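You operate a simulated robot arm through the tools that you are given. There is no shell and no other tool.

You run a simulated robot arm. Do the job below in one go: nothing can be reset, and whatever is moved stays where it is left.

## Task
Hang each coil on the hook that shows its length.

Only the result counts: the job must be done as asked and must still hold three seconds after the hand-in. Knocking over, shifting, dropping, spilling or breaking anything else fails it.

## Robot
A 7-joint arm with a two-finger parallel gripper, fixed in place. Base frame: the origin is at the foot of the arm, x ahead of it, y to its left, z up. Lengths are in m, angles in degrees, forces in N, time in s.
Its first joint turns from -166.0 to 166.0 degrees. Payload 4.4 kg.
The TCP is the grasp point between the finger pads, 0.023 m short of the fingertips. In the tool frame z runs along the fingers and y along their closing line. The gripper opens to 0.094 m. The fingers are 0.038 m wide and 0.01 m thick; the gripper's body (0.054 by 0.096 m) begins 0.039 m behind the TCP.
Orientation is told as [roll, pitch, yaw] about the base's x, y, z axes, in that order, counted from this pose: with the fingers straight down and closing along the base's y, the tool's x points along the base's -x, its y along +y and its z along -z.

## Interface
- The arm moves only by the tool drive_tool. Its argument "increments" is a list of rows, each a list of 3 entries, a list of its own where there are three numbers: the shift along the tool's x, y, z in m, then the turn, a rotation vector about the tool's x, y, z in degrees, then the finger opening in m, from 0 to 0.094. In form: [[[x, y, z], [rx, ry, rz], fingers], ...]. A call has 1 to 20 rows; each row shifts and turns the commanded pose from where the row before left it, along the tool's axes as they then stand. Each row takes 0.2 s and may step no farther than 0.05 m and 8.6 degrees from the row before; otherwise, or with a gripper value out of range, the whole call is refused. Where a pose cannot be reached the arm comes as near as it can. A force on the tool above 60 N (or 10 N above the force at the start of the call, whichever is more), or a blocked arm, ends the call early, and 0.2 s more pass. Each finger travels about 0.072 m/s and halts on what it meets, pressing with about 20 N; the grip force reading is that of the motor and also rises with nothing between the fingers. The clock runs only during rows and for 0.2 s after the last one: add rows that do not move to give the fingers time. It gives the time, the measured TCP pose, the force on the tool (base axes), the opening and the grip force at its end, in the units of the frame above (readings bear some noise), with the torque about the TCP (base axes, N m) and any sound that the robot's microphone picked up, and new pictures: "show" is both (left out), scene, wrist or none.
- Cameras (640 x 400 px; columns grow to the right, rows downward): "scene" is fixed at [0.0508, 0.4995, 1.6898]; the picture's right is [0.15, -0.99, 0.00], its down [-0.45, -0.07, -0.89] and it looks along [0.88, 0.13, -0.45] (base axes); focal length 358 px, centre (320, 200). "wrist" rides on the gripper at [0.086, 0.016, -0.074] in the tool frame; the picture's right is [-0.18, 0.98, 0.00], its down [-0.58, -0.11, -0.81] and it looks along [-0.79, -0.15, 0.59] (tool axes); focal length 243 px, centre (320, 200). There is no depth. A picture from a camera that has moved, and an enlarged one, comes with that camera's place and axes in the base frame and with its lens.
- inspect(camera, box): a new picture of the part [left, top, right, bottom] of that camera's present view, enlarged. No time passes.
- sign_off(): hands the job in; it is judged then, once.

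Places have to be worked out from the pictures, the camera data and where the tool is seen. Open the gripper and draw the arm clear of the work before you hand the job in, unless the task says otherwise.

The tools are called after ">>>" as a command line: name --argument value ..., lists and objects as JSON in quotes. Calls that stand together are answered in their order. drive_tool: Moves the arm, as the interface text tells. Its arguments: {"type":"object","properties":{"increments":{"type":"array","items":{"type":"array"}},"show":{"type":"string","enum":["both","scene","wrist","none"]}},"required":["increments"]} The other tools are called the same way: inspect (camera, box) takes an enlarged picture of a part of a camera's view; sign_off () hands the job in.

At the start:

```text
clock: 0.0
position: [0.7764, 0.3577, 1.3996]
orientation: [-0.1, 0.0, 0.0]
contact_force: [0.1, 0.3, -1.0]
ft_torque: [0.0, 0.01, -0.01]
gripper_width: 0.094
gripper_force: 0.1
```

scene: 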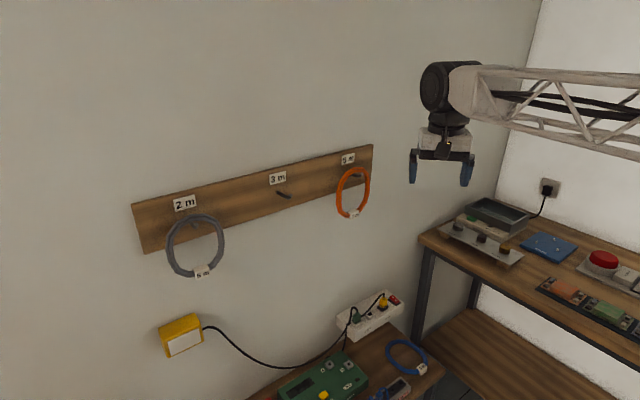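
wrist: 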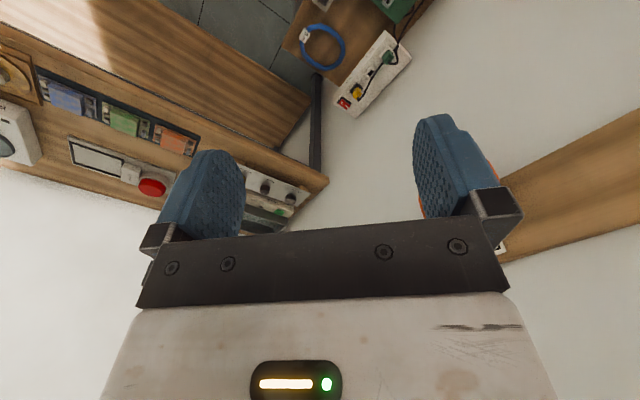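

I see three hooks on a wall board (2 m, 3 m, and another), a grey coil on the left hook, an orange coil on the right hook and a blue coil on the table. I will enlarge the views to read the labels first.

>>> inspect --camera "scene" --box '[130, 180, 250, 290]'

>>> inspect --camera "scene" --box '[250, 130, 390, 230]'

>>> inspect --camera "scene" --box '[340, 310, 460, 400]'

>>> inspect --camera "wrist" --box '[270, 0, 430, 120]'

```text
3.64 times, centred on (190, 235) of scene
camera zoom: at [0.0508, 0.4995, 1.6898], right [0.15, -0.99, 0.0], down [-0.45, -0.07, -0.89], along [0.88, 0.13, -0.45], focal length 1303 px, centre (793, 73)
```

zoom: 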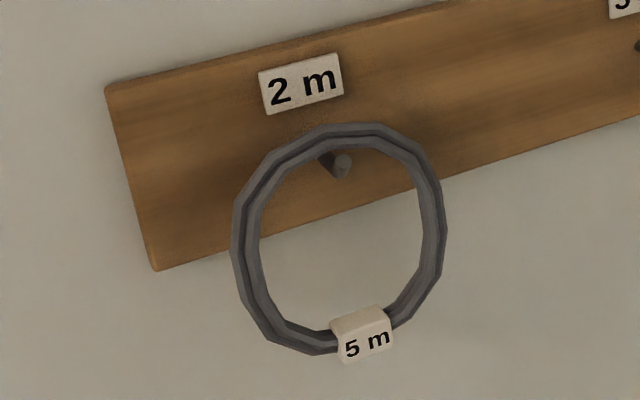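

```text
4.00 times, centred on (320, 180) of scene
camera zoom: at [0.0508, 0.4995, 1.6898], right [0.15, -0.99, 0.0], down [-0.45, -0.07, -0.89], along [0.88, 0.13, -0.45], focal length 1434 px, centre (320, 280)
```

zoom: 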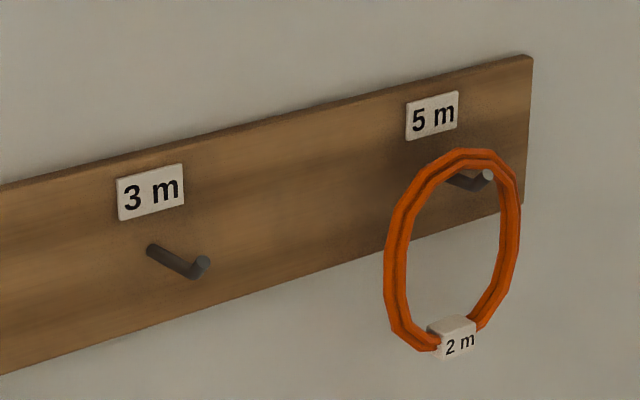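

```text
4.44 times, centred on (400, 355) of scene
camera zoom: at [0.0508, 0.4995, 1.6898], right [0.15, -0.99, 0.0], down [-0.45, -0.07, -0.89], along [0.88, 0.13, -0.45], focal length 1593 px, centre (-36, -489)
```

zoom: 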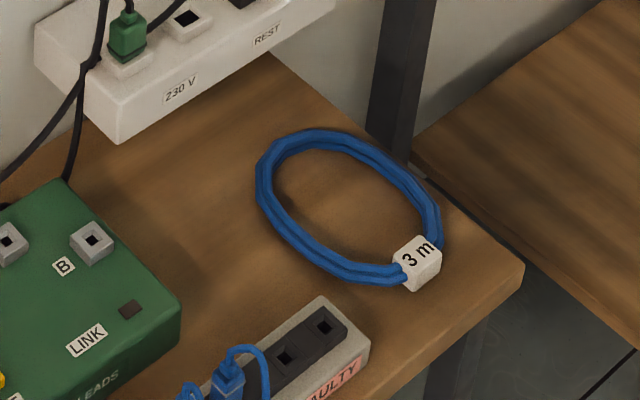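

```text
3.33 times, centred on (350, 60) of wrist
camera zoom: at [0.6901, 0.3743, 1.4725], right [0.18, 0.98, 0.0], down [0.58, -0.11, 0.81], along [0.79, -0.15, -0.59], focal length 809 px, centre (220, 667)
```

zoom: 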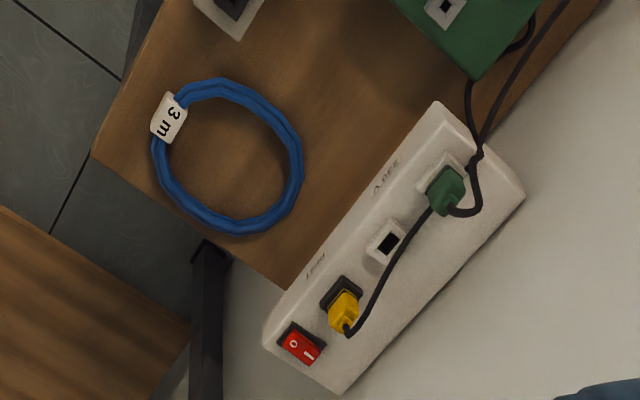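

The grey coil (tag 5 m) hangs on the 2 m hook, the orange coil (2 m) on the 5 m hook, and the blue coil (3 m) lies on the low table. The wall looks to run at 45° (about x+y = const), so I yaw the tool in place to aim the wrist camera at the board.

>>> drive_tool --increments '[[[0, 0, 0], [0, 0, -7.5], 0.094], [[0, 0, 0], [0, 0, -7.5], 0.094], [[0, 0, 0], [0, 0, -7.5], 0.094], [[0, 0, 0], [0, 0, -7.5], 0.094], [[0, 0, 0], [0, 0, -7.5], 0.094], [[0, 0, 0], [0, 0, -7.5], 0.094]]'

```text
clock: 1.4
position: [0.7746, 0.3572, 1.3999]
orientation: [0.0, 0.0, 45.0]
contact_force: [0.3, -0.7, 0.0]
ft_torque: [-0.03, -0.01, 0.05]
gripper_width: 0.094
gripper_force: 0.0
camera wrist: at [0.7037, 0.3079, 1.4724], right [-0.57, 0.82, 0.0], down [0.49, 0.34, 0.81], along [0.66, 0.46, -0.59], focal length 243 px, centre (320, 200)
```

scene: 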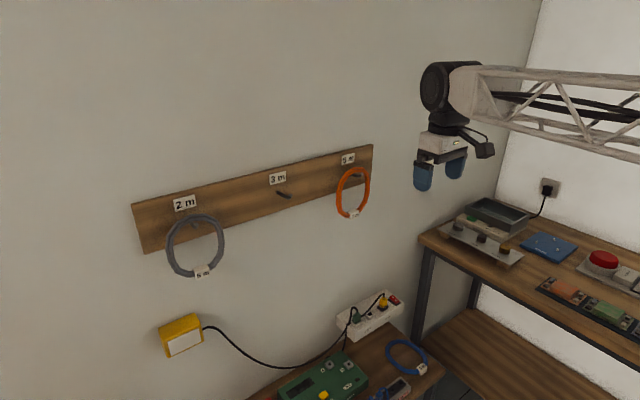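
wrist: 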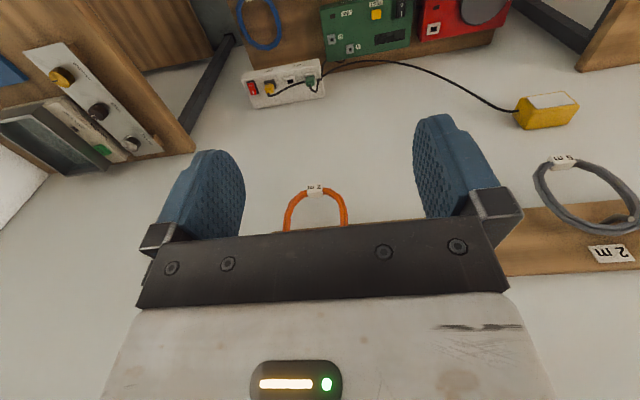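

Triangulating the tags puts orange near (1.07, 0.54, 1.12) and grey near (0.72, 0.90, 1.13), with the hooks at z≈1.26. I zoom in on the hooks in both views to learn their shape and tilt.

>>> inspect --camera "scene" --box '[262, 165, 310, 205]'

>>> inspect --camera "scene" --box '[330, 145, 380, 225]'

>>> inspect --camera "wrist" --box '[500, 130, 640, 290]'

>>> inspect --camera "scene" --box '[160, 190, 235, 285]'

```text
10.00 times, centred on (286, 185) of scene
camera zoom: at [0.0508, 0.4995, 1.6898], right [0.15, -0.99, 0.0], down [-0.45, -0.07, -0.89], along [0.88, 0.13, -0.45], focal length 3584 px, centre (660, 350)
```

zoom: 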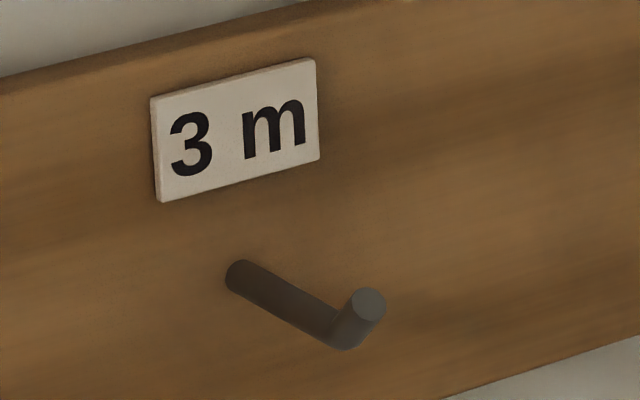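

```text
5.00 times, centred on (355, 185) of scene
camera zoom: at [0.0508, 0.4995, 1.6898], right [0.15, -0.99, 0.0], down [-0.45, -0.07, -0.89], along [0.88, 0.13, -0.45], focal length 1792 px, centre (145, 275)
```

zoom: 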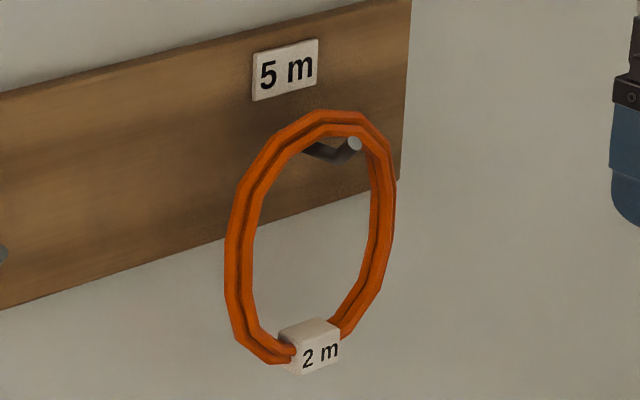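

```text
2.50 times, centred on (570, 210) of wrist
camera zoom: at [0.7037, 0.3079, 1.4724], right [-0.57, 0.82, 0.0], down [0.49, 0.34, 0.81], along [0.66, 0.46, -0.59], focal length 606 px, centre (-305, 175)
```

zoom: 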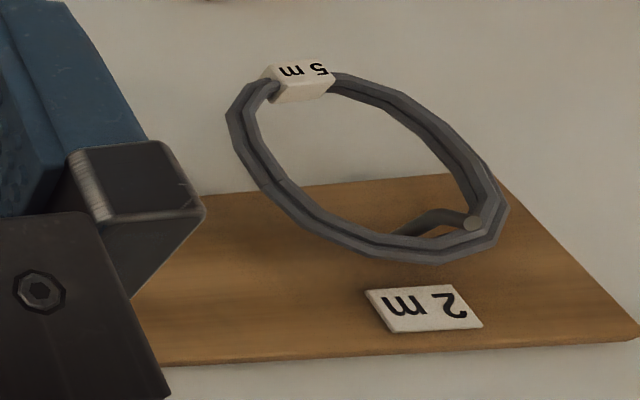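

```text
4.21 times, centred on (198, 238) of scene
camera zoom: at [0.0508, 0.4995, 1.6898], right [0.15, -0.99, 0.0], down [-0.45, -0.07, -0.89], along [0.88, 0.13, -0.45], focal length 1509 px, centre (836, 42)
```

zoom: 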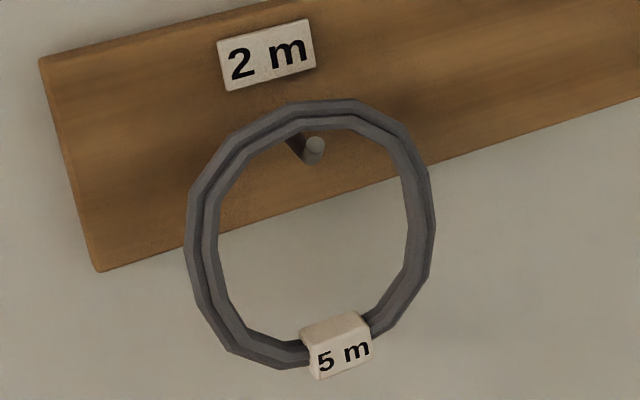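

The hooks are L-shaped pegs (about 5 cm straight out from the board, then a short 45° upturned tip). I now tip the tool in place so the fingers point horizontally at the wall, closing sideways along the board.

>>> drive_tool --increments '[[[0, 0, 0], [0, -7.5, 0], 0.094], [[0, 0, 0], [0, -7.5, 0], 0.094], [[0, 0, 0], [0, -7.5, 0], 0.094], [[0, 0, 0], [0, -7.5, 0], 0.094], [[0, 0, 0], [0, -7.5, 0], 0.094], [[0, 0, 0], [0, -7.5, 0], 0.094], [[0, 0, 0], [0, -7.5, 0], 0.094], [[0, 0, 0], [0, -7.5, 0], 0.094], [[0, 0, 0], [0, -7.5, 0], 0.094], [[0, 0, 0], [0, -7.5, 0], 0.094], [[0, 0, 0], [0, -7.5, 0], 0.094], [[0, 0, 0], [0, -7.5, 0], 0.094]]'

```text
clock: 4.0
position: [0.7767, 0.3586, 1.3995]
orientation: [-138.5, -89.9, -176.5]
contact_force: [0.3, 0.4, 0.0]
ft_torque: [0.0, 0.0, 0.0]
gripper_width: 0.0939
gripper_force: 0.1
camera wrist: at [0.7126, 0.3169, 1.3126], right [-0.7, 0.7, 0.18], down [-0.49, -0.65, 0.58], along [0.52, 0.31, 0.79], focal length 243 px, centre (320, 200)
```

scene: 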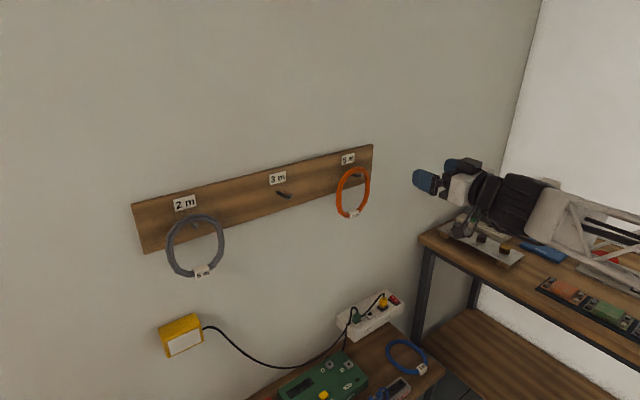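
wrist: 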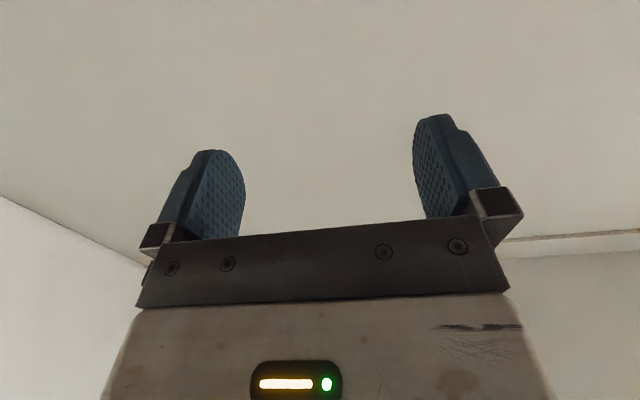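

The arm takes the horizontal pose well, and tool axes are now x = down, y = along the board to the left, z = into the wall. I move to a standoff in front of the left side of the orange ring (tube centre about u=0.314, z≈1.20), still well short of the hook tip.

>>> drive_tool --increments '[[[0.0292, -0.0026, 0.0282], [0, 0, 0], 0.094], [[0.0292, -0.0026, 0.0282], [0, 0, 0], 0.094], [[0.0292, -0.0026, 0.0282], [0, 0, 0], 0.094], [[0.0292, -0.0026, 0.0282], [0, 0, 0], 0.094], [[0.0292, -0.0026, 0.0282], [0, 0, 0], 0.094], [[0.0292, -0.0026, 0.0282], [0, 0, 0], 0.094], [[0.0292, -0.0026, 0.0282], [0, 0, 0], 0.094]]'

```text
clock: 5.6
position: [0.9277, 0.4858, 1.1976]
orientation: [-167.5, -89.8, -147.4]
contact_force: [-0.6, 0.2, 0.6]
ft_torque: [-0.07, 0.07, 0.01]
gripper_width: 0.0942
gripper_force: 0.0
camera wrist: at [0.864, 0.4453, 1.1101], right [-0.7, 0.69, 0.18], down [-0.49, -0.65, 0.58], along [0.52, 0.31, 0.79], focal length 243 px, centre (320, 200)
```

scene: 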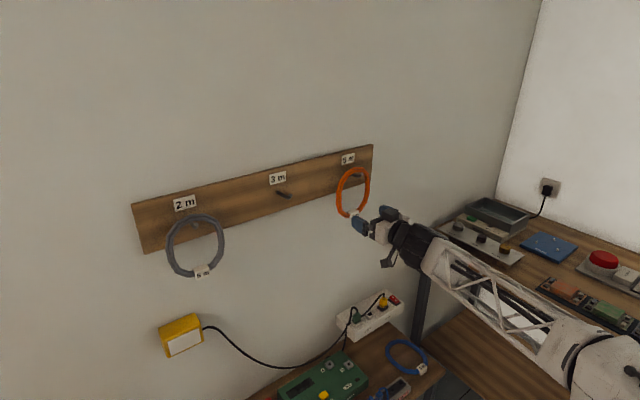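
wrist: 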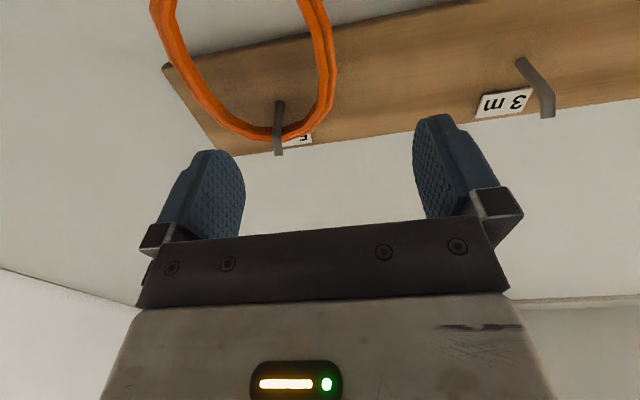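

The wrist camera gives an excellent view of the orange ring and both hooks from below. I enlarge it to measure the hooks and the ring tube accurately.

>>> inspect --camera "wrist" --box '[130, 0, 370, 160]'

>>> inspect --camera "wrist" --box '[460, 40, 600, 140]'

>>> inspect --camera "scene" --box '[320, 145, 420, 275]'

```text
2.50 times, centred on (250, 80) of wrist
camera zoom: at [0.864, 0.4453, 1.1101], right [-0.7, 0.69, 0.18], down [-0.49, -0.65, 0.58], along [0.52, 0.31, 0.79], focal length 606 px, centre (495, 500)
```

zoom: 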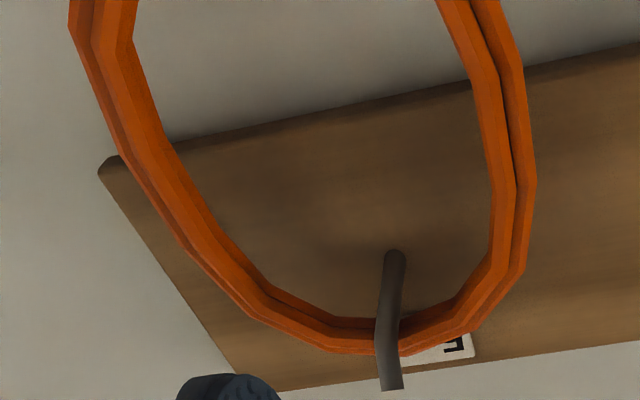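

```text
4.00 times, centred on (530, 90) of wrist
camera zoom: at [0.864, 0.4453, 1.1101], right [-0.7, 0.69, 0.18], down [-0.49, -0.65, 0.58], along [0.52, 0.31, 0.79], focal length 970 px, centre (-520, 640)
```

zoom: 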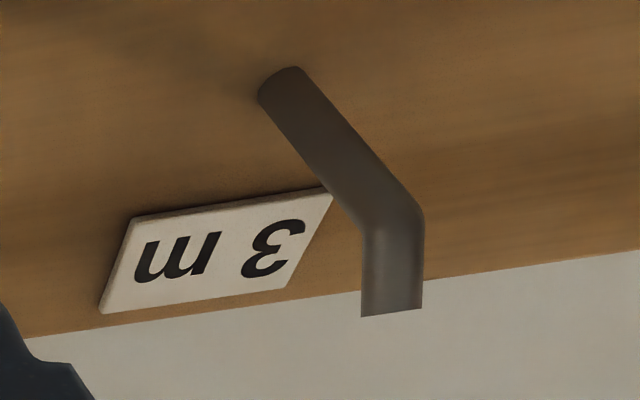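

```text
3.08 times, centred on (370, 210) of scene
camera zoom: at [0.0508, 0.4995, 1.6898], right [0.15, -0.99, 0.0], down [-0.45, -0.07, -0.89], along [0.88, 0.13, -0.45], focal length 1103 px, centre (166, 169)
```

zoom: 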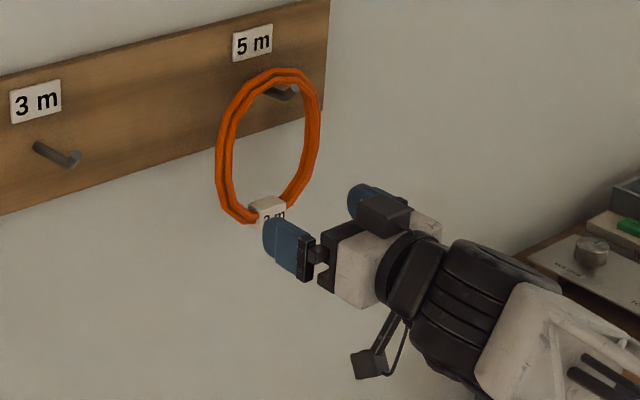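

From both views the hooks sit at u=0.370 (5 m), 0.120 (3 m) and −0.130 (2 m), z≈1.26, board face at w≈1.18, elbow at w≈1.127. The orange ring's left tube is at u≈0.311, w≈1.142, so I narrow the fingers to 6 cm and advance to straddle it.

>>> drive_tool --increments '[[[0.001, 0.0005, 0.0], [0, 0, 0], 0.06], [[0.001, 0.0005, 0.0], [0, 0, 0], 0.06], [[0.0006, 0.0005, 0.035], [0, 0, 0], 0.06], [[0, 0, 0.035], [0, 0, 0], 0.06], [[0, 0, 0.035], [0, 0, 0], 0.06], [[0, 0, 0.0335], [0, 0, 0], 0.06], [[0, 0, 0], [0, 0, 0], 0.06]]'

>>> inspect --camera "scene" --box '[320, 145, 420, 275]'

```text
clock: 7.2
position: [1.0274, 0.5837, 1.1932]
orientation: [-96.0, -90.0, 141.1]
contact_force: [-0.3, -0.2, 0.1]
ft_torque: [-0.02, 0.02, 0.0]
gripper_width: 0.0599
gripper_force: 0.0
camera wrist: at [0.964, 0.5416, 1.1056], right [-0.7, 0.69, 0.18], down [-0.49, -0.65, 0.58], along [0.52, 0.31, 0.79], focal length 243 px, centre (320, 200)
```

scene: 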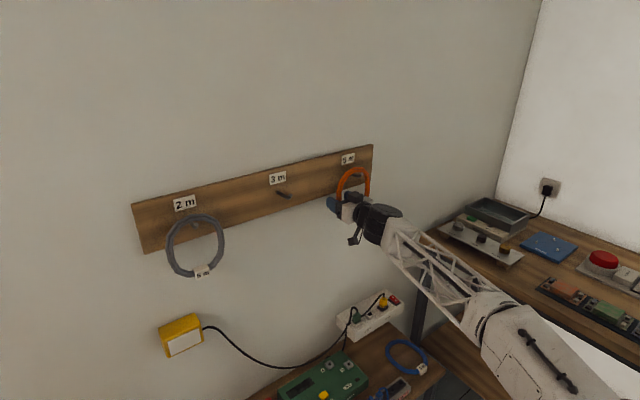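
wrist: 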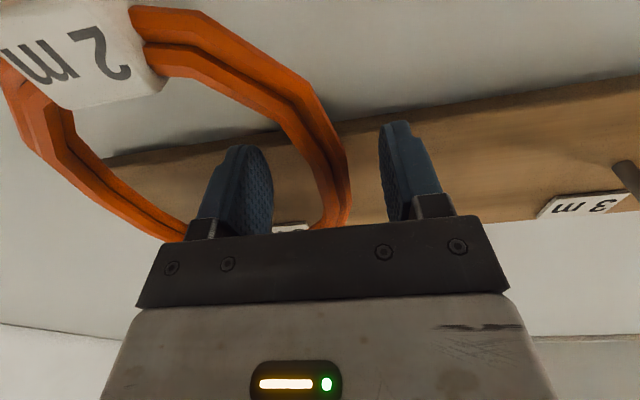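

```text
3.08 times, centred on (370, 210) of scene
camera zoom: at [0.0508, 0.4995, 1.6898], right [0.15, -0.99, 0.0], down [-0.45, -0.07, -0.89], along [0.88, 0.13, -0.45], focal length 1103 px, centre (166, 169)
```

zoom: 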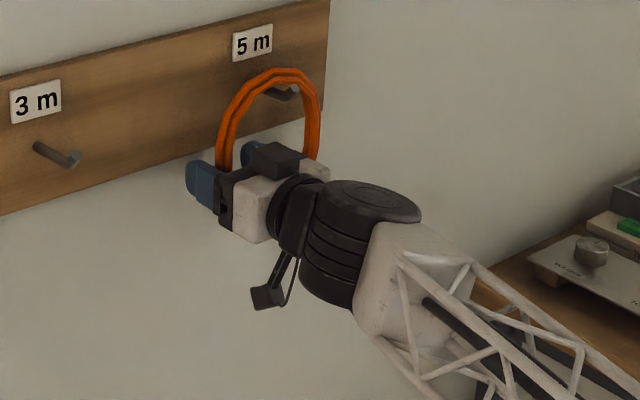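

The ring tube passes cleanly between the two fingers with a finger inside and one outside. I close the grip in place.

>>> drive_tool --increments '[[[0, 0, 0], [0, 0, 0], 0.03], [[0, 0, 0], [0, 0, 0], 0.0], [[0, 0, 0], [0, 0, 0], 0.0], [[0, 0, 0], [0, 0, 0], 0.0]]'

>>> inspect --camera "scene" --box '[320, 145, 420, 275]'

```text
clock: 8.2
position: [1.0261, 0.5829, 1.1943]
orientation: [-145.1, -89.8, -169.9]
contact_force: [-4.7, 6.1, 7.2]
ft_torque: [-0.68, -0.66, 0.09]
gripper_width: 0.0201
gripper_force: 19.8
camera wrist: at [0.9636, 0.5415, 1.1066], right [-0.7, 0.69, 0.18], down [-0.49, -0.65, 0.58], along [0.52, 0.31, 0.79], focal length 243 px, centre (320, 200)
```

scene: 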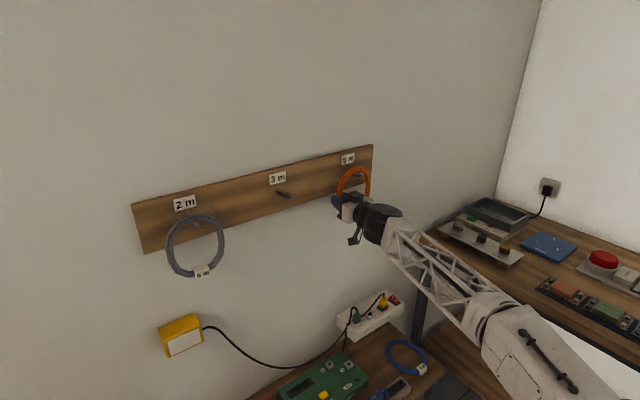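
wrist: 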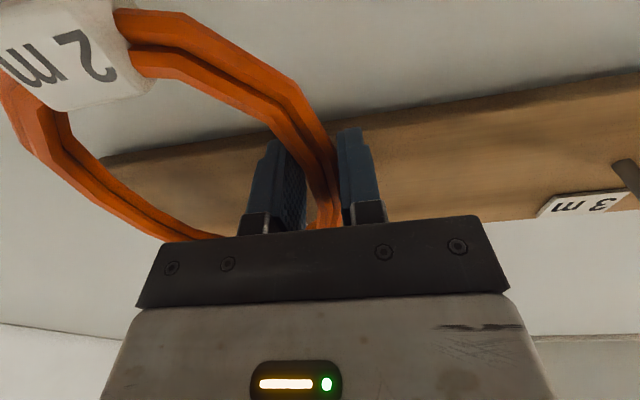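

```text
3.08 times, centred on (370, 210) of scene
camera zoom: at [0.0508, 0.4995, 1.6898], right [0.15, -0.99, 0.0], down [-0.45, -0.07, -0.89], along [0.88, 0.13, -0.45], focal length 1103 px, centre (166, 169)
```

zoom: 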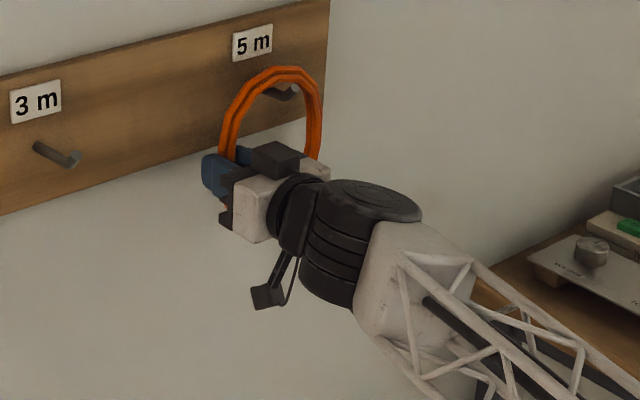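

The grip holds at 2 cm with ~20 N, with a little preload against the peg. I lift in small steps to free the ring from the hook.

>>> drive_tool --increments '[[[-0.006, 0, 0], [0, 0, 0], 0.0], [[-0.008, 0, 0], [0, 0, 0], 0.0], [[-0.008, 0, 0], [0, 0, 0], 0.0], [[-0.008, 0, 0], [0, 0, 0], 0.0], [[0, 0, 0], [0, 0, 0], 0.0]]'

>>> inspect --camera "scene" --box '[320, 145, 420, 275]'

```text
clock: 9.4
position: [1.0254, 0.5834, 1.2219]
orientation: [-36.2, -89.9, 81.3]
contact_force: [-0.3, 0.7, -1.4]
ft_torque: [0.02, 0.05, -0.01]
gripper_width: 0.0194
gripper_force: 20.3
camera wrist: at [0.9621, 0.5425, 1.1349], right [-0.7, 0.69, 0.18], down [-0.49, -0.65, 0.58], along [0.52, 0.31, 0.79], focal length 243 px, centre (320, 200)
```

scene: 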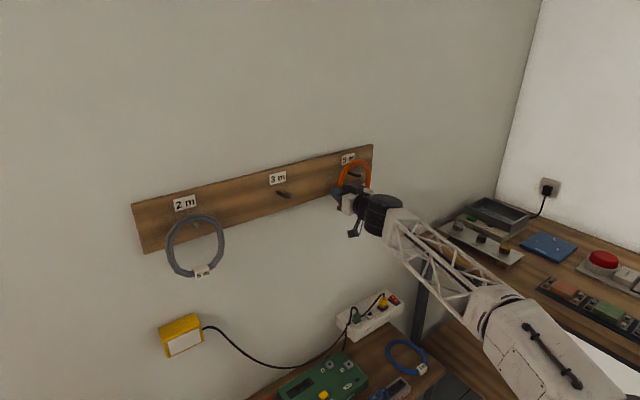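
wrist: 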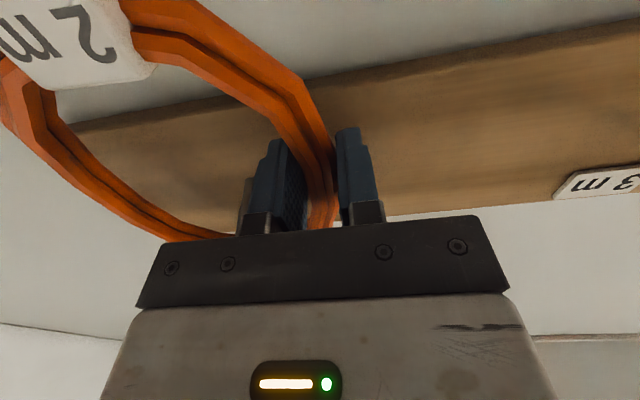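

```text
3.08 times, centred on (370, 210) of scene
camera zoom: at [0.0508, 0.4995, 1.6898], right [0.15, -0.99, 0.0], down [-0.45, -0.07, -0.89], along [0.88, 0.13, -0.45], focal length 1103 px, centre (166, 169)
```

zoom: 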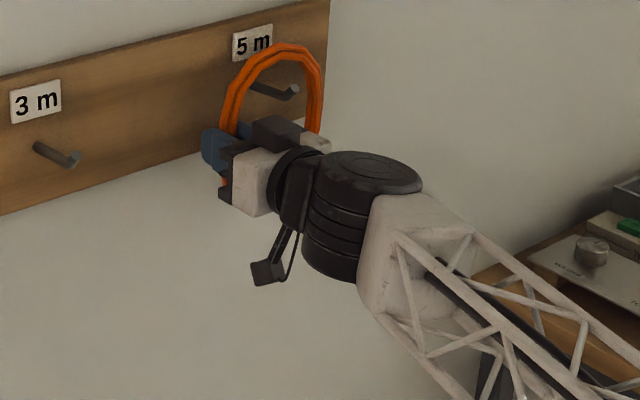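

The ring is free of the peg (forces near zero), top well above the hook tip. I raise a touch more and back straight out from the wall.

>>> drive_tool --increments '[[[-0.003, 0, 0], [0, 0, 0], 0.0], [[0, 0, -0.02], [0, 0, 0], 0.0], [[0, 0, -0.03], [0, 0, 0], 0.0], [[0, 0, -0.03], [0, 0, 0], 0.0], [[0, 0, -0.03], [0, 0, 0], 0.0], [[0, 0, 0], [0, 0, 0], 0.0]]'

>>> inspect --camera "scene" --box '[320, 145, 420, 275]'

```text
clock: 10.8
position: [0.9478, 0.5042, 1.2237]
orientation: [10.2, -90.1, 34.9]
contact_force: [-0.9, -0.4, -1.4]
ft_torque: [0.03, 0.05, -0.01]
gripper_width: 0.019
gripper_force: 19.9
camera wrist: at [0.8838, 0.4629, 1.1366], right [-0.7, 0.69, 0.18], down [-0.49, -0.65, 0.58], along [0.52, 0.31, 0.79], focal length 243 px, centre (320, 200)
```

scene: 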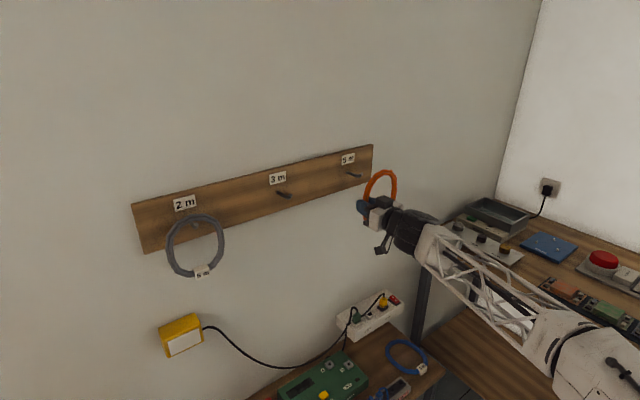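
wrist: 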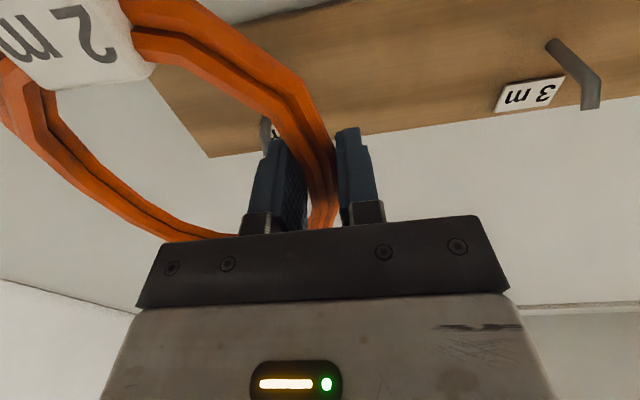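

```text
3.08 times, centred on (370, 210) of scene
camera zoom: at [0.0508, 0.4995, 1.6898], right [0.15, -0.99, 0.0], down [-0.45, -0.07, -0.89], along [0.88, 0.13, -0.45], focal length 1103 px, centre (166, 169)
```

zoom: 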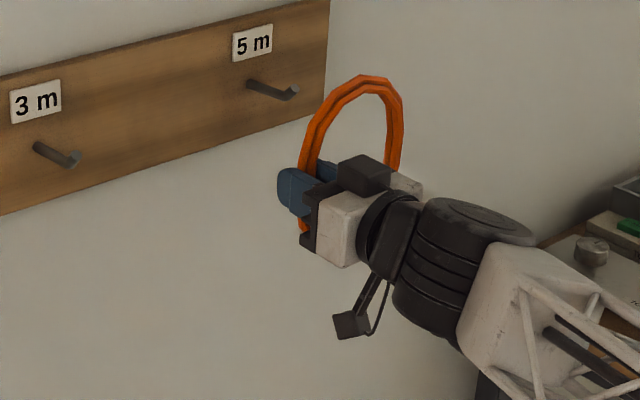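

The orange ring is out of the hook row and held square. The 3 m hook is exactly 0.25 m to the left, so I slide that far along the board at the same height and standoff, using it as temporary parking.

>>> drive_tool --increments '[[[0, 0.025, 0], [0, 0, 0], 0.0], [[0, 0.0375, 0], [0, 0, 0], 0.0], [[0, 0.0375, 0], [0, 0, 0], 0.0], [[0, 0.0375, 0], [0, 0, 0], 0.0], [[0, 0.0375, 0], [0, 0, 0], 0.0], [[0, 0.0375, 0], [0, 0, 0], 0.0], [[0, 0.0375, 0], [0, 0, 0], 0.0], [[0, 0, 0], [0, 0, 0], 0.0]]'

>>> inspect --camera "scene" --box '[250, 145, 350, 245]'

```text
clock: 12.6
position: [0.7715, 0.6842, 1.2241]
orientation: [-4.2, -90.0, 49.2]
contact_force: [0.0, 0.5, -0.4]
ft_torque: [0.05, 0.05, -0.02]
gripper_width: 0.0194
gripper_force: 19.8
camera wrist: at [0.7081, 0.6429, 1.137], right [-0.7, 0.69, 0.18], down [-0.49, -0.65, 0.58], along [0.52, 0.31, 0.79], focal length 243 px, centre (320, 200)
```

scene: 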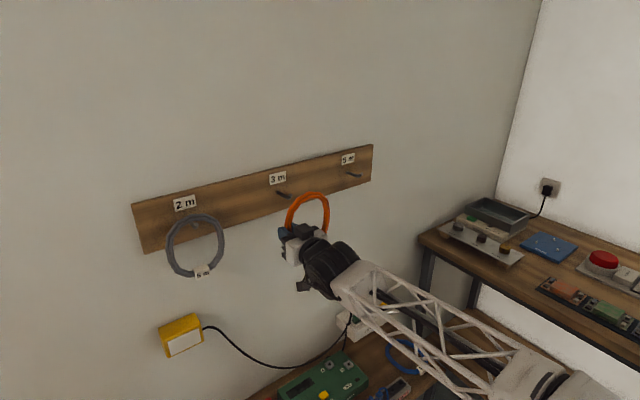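
wrist: 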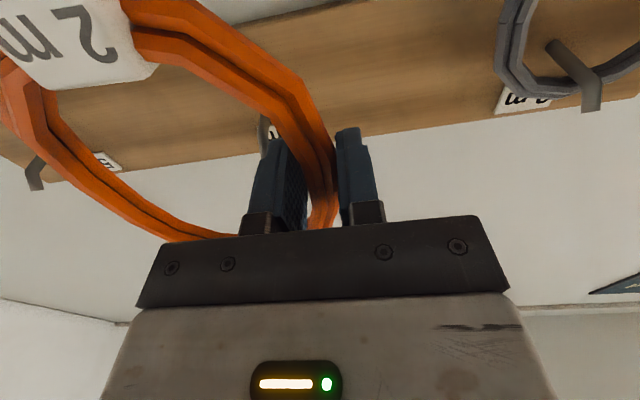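

```text
4.00 times, centred on (300, 195) of scene
camera zoom: at [0.0508, 0.4995, 1.6898], right [0.15, -0.99, 0.0], down [-0.45, -0.07, -0.89], along [0.88, 0.13, -0.45], focal length 1434 px, centre (400, 220)
```

zoom: 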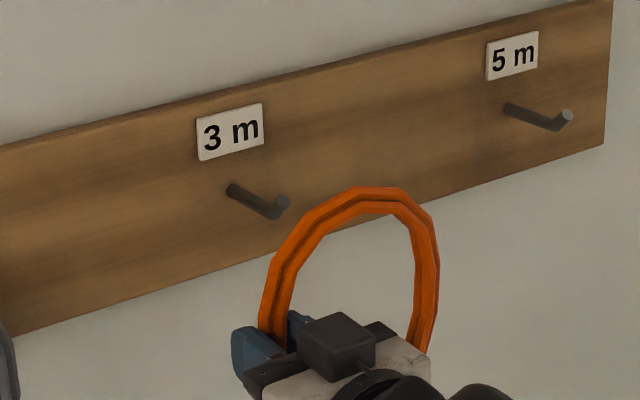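

The relative view of the 3 m hook matches what the 5 m hook looked like before, so alignment is good (u=0.062 vs 0.0625 wanted). I advance 0.11 m straight in so the ring passes over the peg tip.

>>> drive_tool --increments '[[[0, 0, 0.03], [0, 0, 0], 0.0], [[0, 0, 0.03], [0, 0, 0], 0.0], [[0, 0, 0.025], [0, 0, 0], 0.0], [[0, 0, 0.025], [0, 0, 0], 0.0], [[0, 0, 0], [0, 0, 0], 0.0]]'

>>> inspect --camera "scene" --box '[250, 145, 350, 245]'

```text
clock: 13.8
position: [0.8474, 0.7611, 1.2285]
orientation: [134.3, -90.0, -89.4]
contact_force: [0.7, 0.1, -1.7]
ft_torque: [0.03, 0.06, 0.02]
gripper_width: 0.0189
gripper_force: 19.8
camera wrist: at [0.7853, 0.7209, 1.1403], right [-0.7, 0.69, 0.18], down [-0.49, -0.65, 0.58], along [0.52, 0.31, 0.79], focal length 243 px, centre (320, 200)
```

scene: 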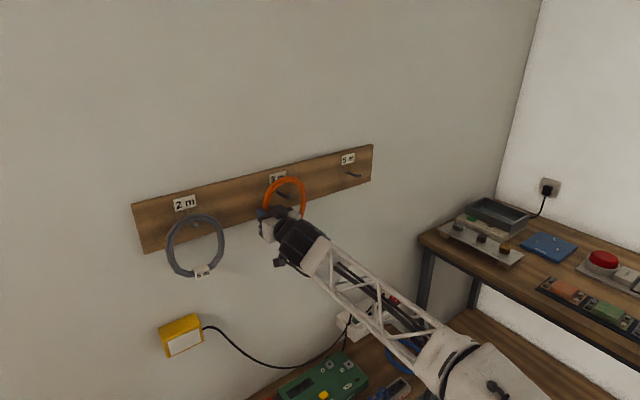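
wrist: 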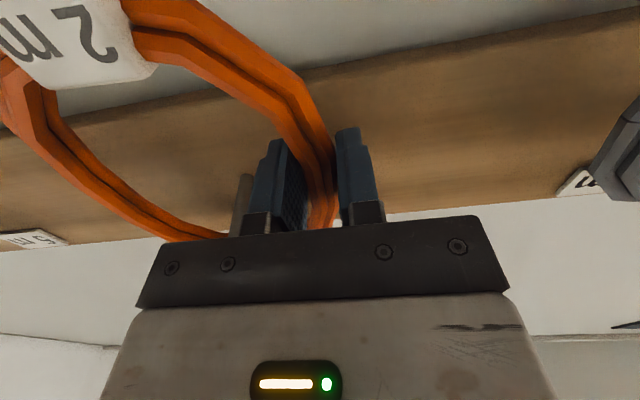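

```text
4.00 times, centred on (300, 195) of scene
camera zoom: at [0.0508, 0.4995, 1.6898], right [0.15, -0.99, 0.0], down [-0.45, -0.07, -0.89], along [0.88, 0.13, -0.45], focal length 1434 px, centre (400, 220)
```

zoom: 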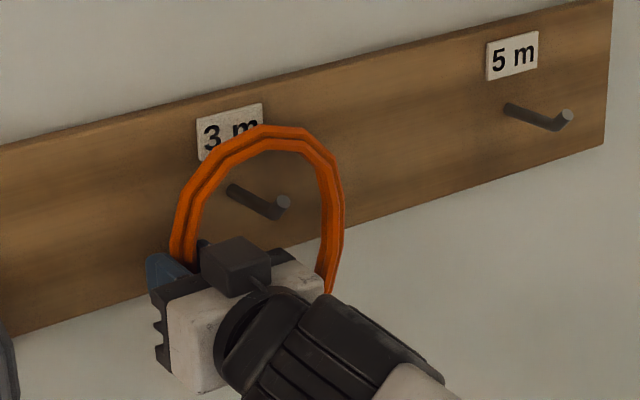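

The peg now pokes through the ring. I lower in small steps toward seating the ring on the peg and read the force.

>>> drive_tool --increments '[[[0.008, 0, 0], [0, 0, 0], 0.0], [[0.008, 0, 0], [0, 0, 0], 0.0], [[0.007, 0, 0], [0, 0, 0], 0.0], [[0.004, 0, 0], [0, 0, 0], 0.0], [[0, 0, 0], [0, 0, 0], 0.0]]'

>>> inspect --camera "scene" --box '[250, 145, 350, 245]'

```text
clock: 15.0
position: [0.8492, 0.7613, 1.1991]
orientation: [180.0, -89.9, -135.0]
contact_force: [-0.8, 1.0, 6.1]
ft_torque: [-0.25, -0.29, 0.03]
gripper_width: 0.0194
gripper_force: 19.7
camera wrist: at [0.7854, 0.7196, 1.1118], right [-0.7, 0.69, 0.18], down [-0.49, -0.65, 0.58], along [0.52, 0.31, 0.79], focal length 243 px, centre (320, 200)
```

scene: 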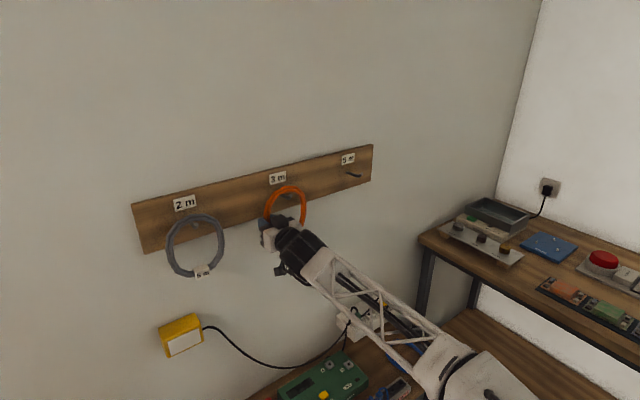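
wrist: 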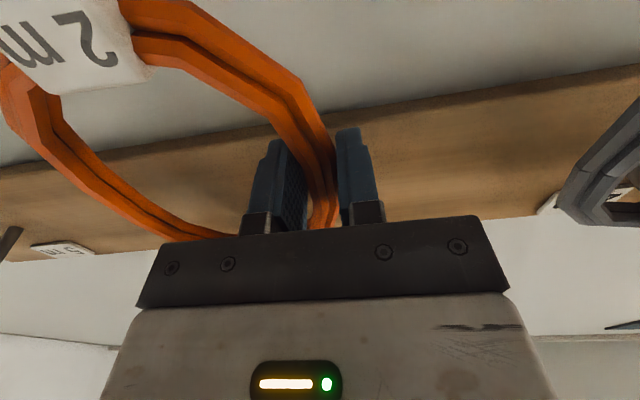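

```text
4.00 times, centred on (300, 195) of scene
camera zoom: at [0.0508, 0.4995, 1.6898], right [0.15, -0.99, 0.0], down [-0.45, -0.07, -0.89], along [0.88, 0.13, -0.45], focal length 1434 px, centre (400, 220)
```

zoom: 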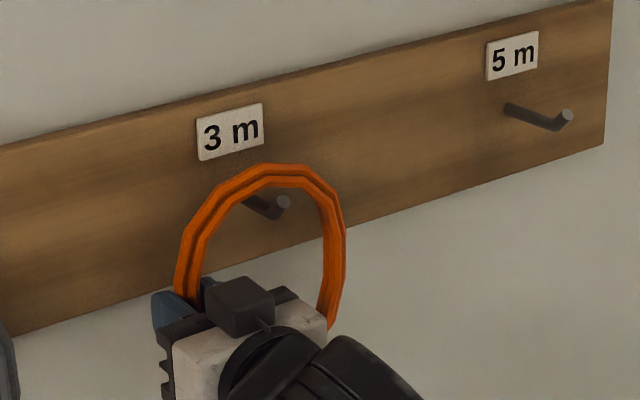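

The ring is seated on the 3 m peg (6 N upward reaction) with the hook tip visible in front of it. I relieve a little preload, then open the fingers slowly.

>>> drive_tool --increments '[[[-0.0015, 0, 0], [0, 0, 0], 0.0], [[0, 0, 0], [0, 0, 0], 0.025], [[0, 0, 0], [0, 0, 0], 0.035], [[0, 0, 0], [0, 0, 0], 0.05], [[0, 0, 0], [0, 0, 0], 0.06], [[0, 0, 0], [0, 0, 0], 0.06]]'

>>> inspect --camera "scene" --box '[250, 145, 350, 245]'

```text
clock: 16.4
position: [0.8484, 0.7614, 1.2]
orientation: [-21.0, -89.9, 66.0]
contact_force: [0.4, -0.1, 0.4]
ft_torque: [-0.01, -0.01, 0.02]
gripper_width: 0.06
gripper_force: 0.0
camera wrist: at [0.7849, 0.7195, 1.1123], right [-0.7, 0.69, 0.18], down [-0.49, -0.65, 0.58], along [0.52, 0.31, 0.79], focal length 243 px, centre (320, 200)
```

scene: 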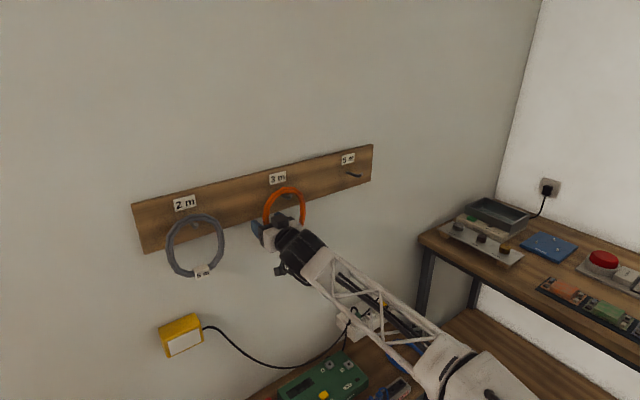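
wrist: 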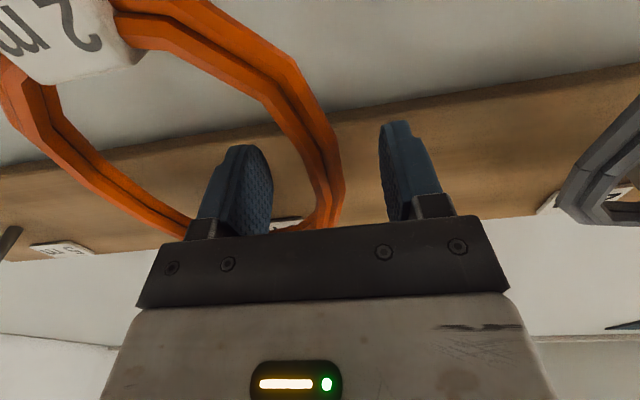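

```text
4.00 times, centred on (300, 195) of scene
camera zoom: at [0.0508, 0.4995, 1.6898], right [0.15, -0.99, 0.0], down [-0.45, -0.07, -0.89], along [0.88, 0.13, -0.45], focal length 1434 px, centre (400, 220)
```

zoom: 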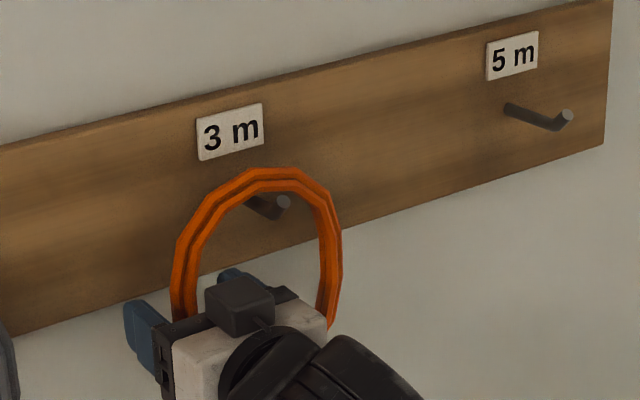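

The orange ring hangs freely on the 3 m hook and the fingers are clear. I back straight out 0.14 m, then slide 0.25 m left to stand in front of the grey ring.

>>> drive_tool --increments '[[[0, 0, -0.02], [0, 0, 0], 0.06], [[0, 0, -0.03], [0, 0, 0], 0.06], [[0, 0, -0.03], [0, 0, 0], 0.06], [[0, 0, -0.03], [0, 0, 0], 0.06], [[0, 0, -0.03], [0, 0, 0], 0.06], [[0, 0.025, 0], [0, 0, 0], 0.06], [[0, 0.045, 0], [0, 0, 0], 0.06], [[0, 0.045, 0], [0, 0, 0], 0.06], [[0, 0.045, 0], [0, 0, 0], 0.06], [[0, 0.045, 0], [0, 0, 0], 0.06], [[0.002, 0.045, 0], [0, 0, 0], 0.06], [[0.002, 0, 0], [0, 0, 0], 0.06]]'

>>> inspect --camera "scene" --box '[150, 165, 330, 285]'

>>> inspect --camera "wrist" --box '[130, 0, 370, 160]'

```text
clock: 19.0
position: [0.6452, 0.7799, 1.2058]
orientation: [-60.2, -80.8, 114.9]
contact_force: [0.0, 0.1, -0.1]
ft_torque: [-0.01, 0.0, -0.02]
gripper_width: 0.06
gripper_force: 0.0
out of reach, approached as far as the arm can: row 6, 7, 8, 9, 10, 11, 12
camera wrist: at [0.5963, 0.7162, 1.1229], right [-0.81, 0.58, 0.04], down [-0.42, -0.63, 0.65], along [0.41, 0.51, 0.76], focal length 243 px, centre (320, 200)
```

scene: 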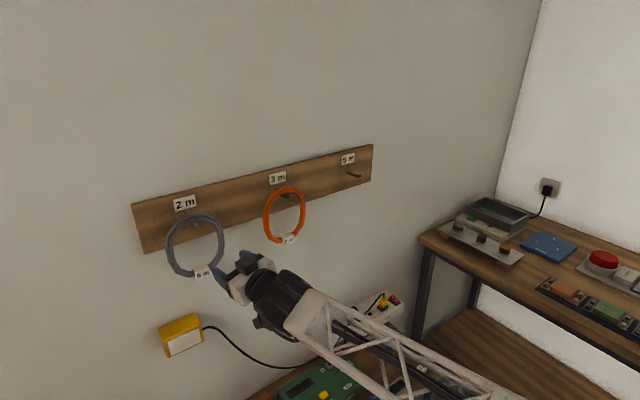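
wrist: 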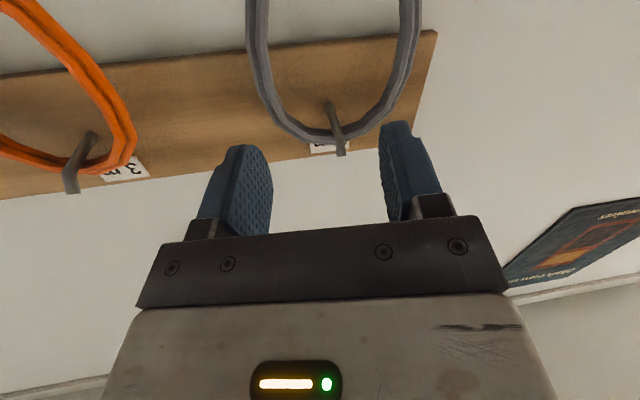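

```text
3.33 times, centred on (240, 225) of scene
camera zoom: at [0.0508, 0.4995, 1.6898], right [0.15, -0.99, 0.0], down [-0.45, -0.07, -0.89], along [0.88, 0.13, -0.45], focal length 1195 px, centre (587, 117)
```

zoom: 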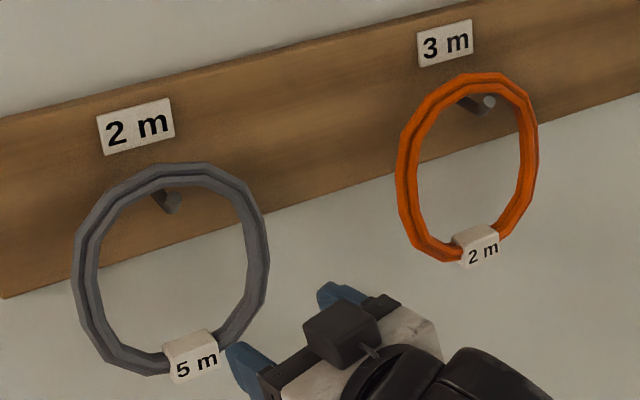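

```text
2.50 times, centred on (250, 80) of wrist
camera zoom: at [0.5963, 0.7162, 1.1229], right [-0.81, 0.58, 0.04], down [-0.42, -0.63, 0.65], along [0.41, 0.51, 0.76], focal length 606 px, centre (495, 500)
```

zoom: 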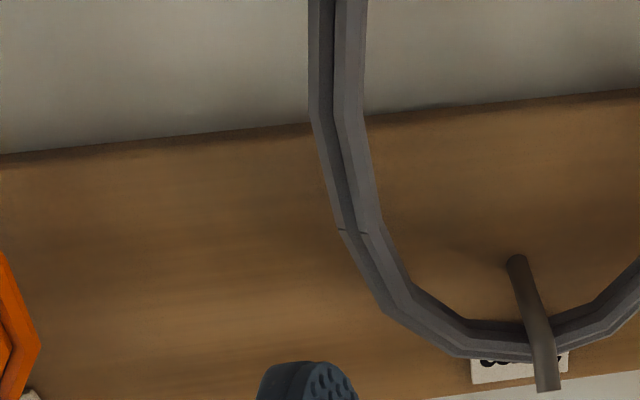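

The arm reported it could not hold the full pose while retracted this far left: it is at u≈−0.095 with the tool yawed about 9°. I test whether moving 6 cm closer to the wall (still short of hooks and rings) makes the commanded pose reachable.

>>> drive_tool --increments '[[[0, 0, 0.03], [0, 0, 0], 0.06], [[0, 0, 0.03], [0, 0, 0], 0.06], [[0, 0, 0], [0, 0, 0], 0.06]]'

```text
clock: 19.8
position: [0.7016, 0.8196, 1.217]
orientation: [-80.5, -81.3, 132.2]
contact_force: [0.4, -0.9, 0.7]
ft_torque: [0.0, -0.02, 0.01]
gripper_width: 0.06
gripper_force: 0.1
out of reach, approached as far as the arm can: row 1, 2
camera wrist: at [0.6519, 0.7606, 1.1293], right [-0.78, 0.62, 0.04], down [-0.47, -0.63, 0.61], along [0.4, 0.46, 0.79], focal length 243 px, centre (320, 200)
```

scene: 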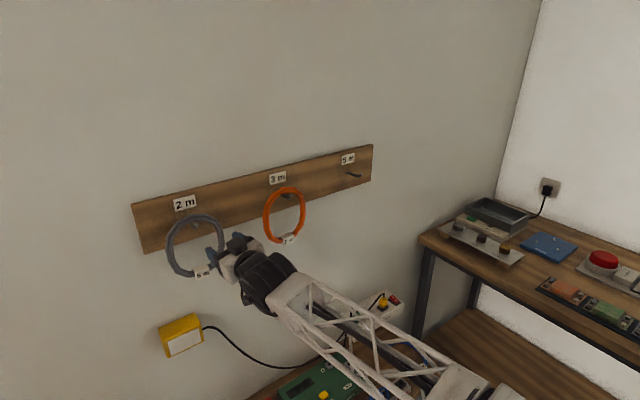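
wrist: 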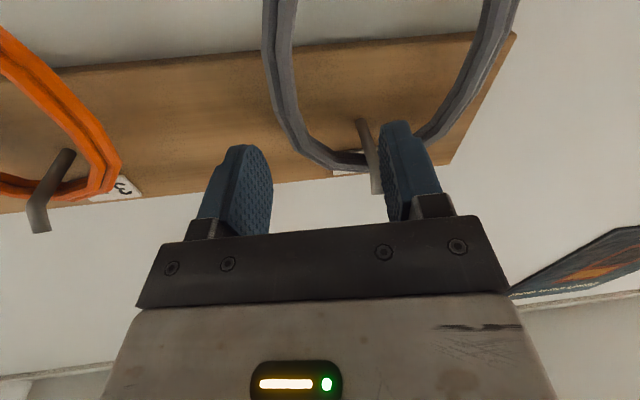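

The arm is still at its limit around there (TCP u≈−0.083, w≈1.076, yaw about 52°). I look at the arm's posture to see which joint is cramped before choosing another approach.

>>> inspect --camera "scene" --box '[150, 180, 500, 400]'

>>> inspect --camera "scene" --box '[200, 210, 330, 330]'

```text
1.82 times, centred on (325, 290) of scene
camera zoom: at [0.0508, 0.4995, 1.6898], right [0.15, -0.99, 0.0], down [-0.45, -0.07, -0.89], along [0.88, 0.13, -0.45], focal length 652 px, centre (311, 36)
```

zoom: 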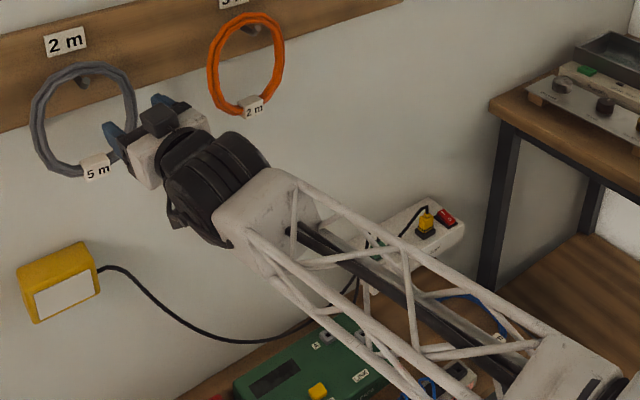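

```text
3.33 times, centred on (265, 270) of scene
camera zoom: at [0.0508, 0.4995, 1.6898], right [0.15, -0.99, 0.0], down [-0.45, -0.07, -0.89], along [0.88, 0.13, -0.45], focal length 1195 px, centre (503, -33)
```

zoom: 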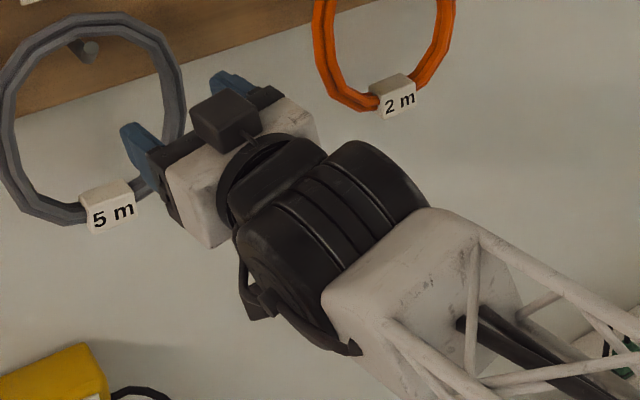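

Comparing postures: the wrist axis has rolled about 90° compared with the 5 m hook pose, so a forearm-roll joint is likely at its limit from turning "up and over". I back away and pitch the tool down, so that the wrist can swing through the downward side instead.

>>> drive_tool --increments '[[[0, 0, -0.03], [0, 0, 0], 0.06], [[0, 0, -0.03], [0, 0, 0], 0.06], [[0, 0, -0.02], [0, 7.5, 0], 0.06], [[0, 0, -0.02], [0, 7.5, 0], 0.06], [[0, 0, 0], [0, 7.5, 0], 0.06], [[0, 0, 0], [0, 7.5, 0], 0.06], [[0, 0, 0], [0, 7.5, 0], 0.06], [[0, 0, 0], [0, 7.5, 0], 0.06], [[0, 0, 0], [0, 0, 0], 0.06]]'

```text
clock: 22.0
position: [0.6488, 0.719, 1.2678]
orientation: [-13.8, -45.6, 60.4]
contact_force: [-0.7, 0.3, 1.1]
ft_torque: [0.0, 0.0, 0.0]
gripper_width: 0.0599
gripper_force: 0.1
out of reach, approached as far as the arm can: row 1, 2, 8
stopped in row 9: the arm was blocked; the commanded pose is now the measured one
camera wrist: at [0.5657, 0.6404, 1.2522], right [-0.68, 0.73, -0.03], down [-0.16, -0.11, 0.98], along [0.71, 0.68, 0.19], focal length 243 px, centre (320, 200)
```

scene: 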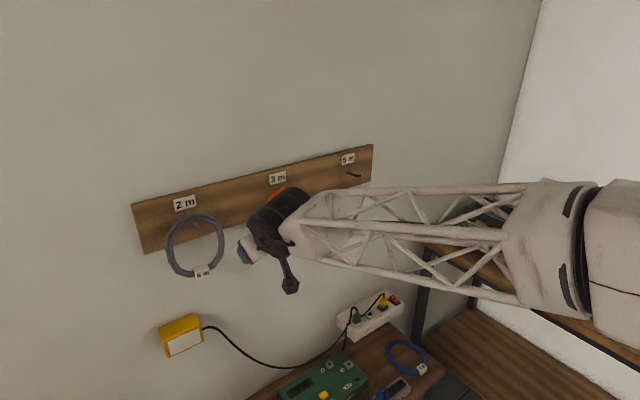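
wrist: 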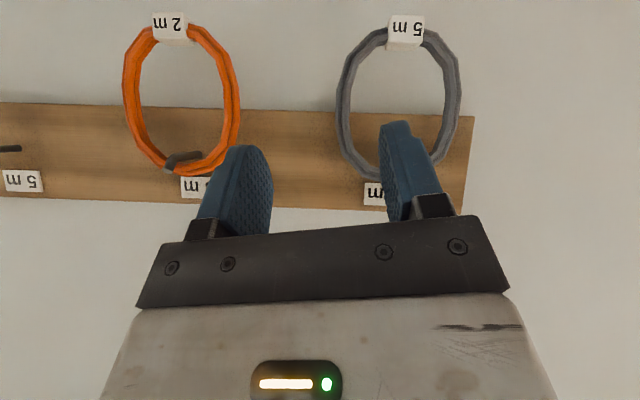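

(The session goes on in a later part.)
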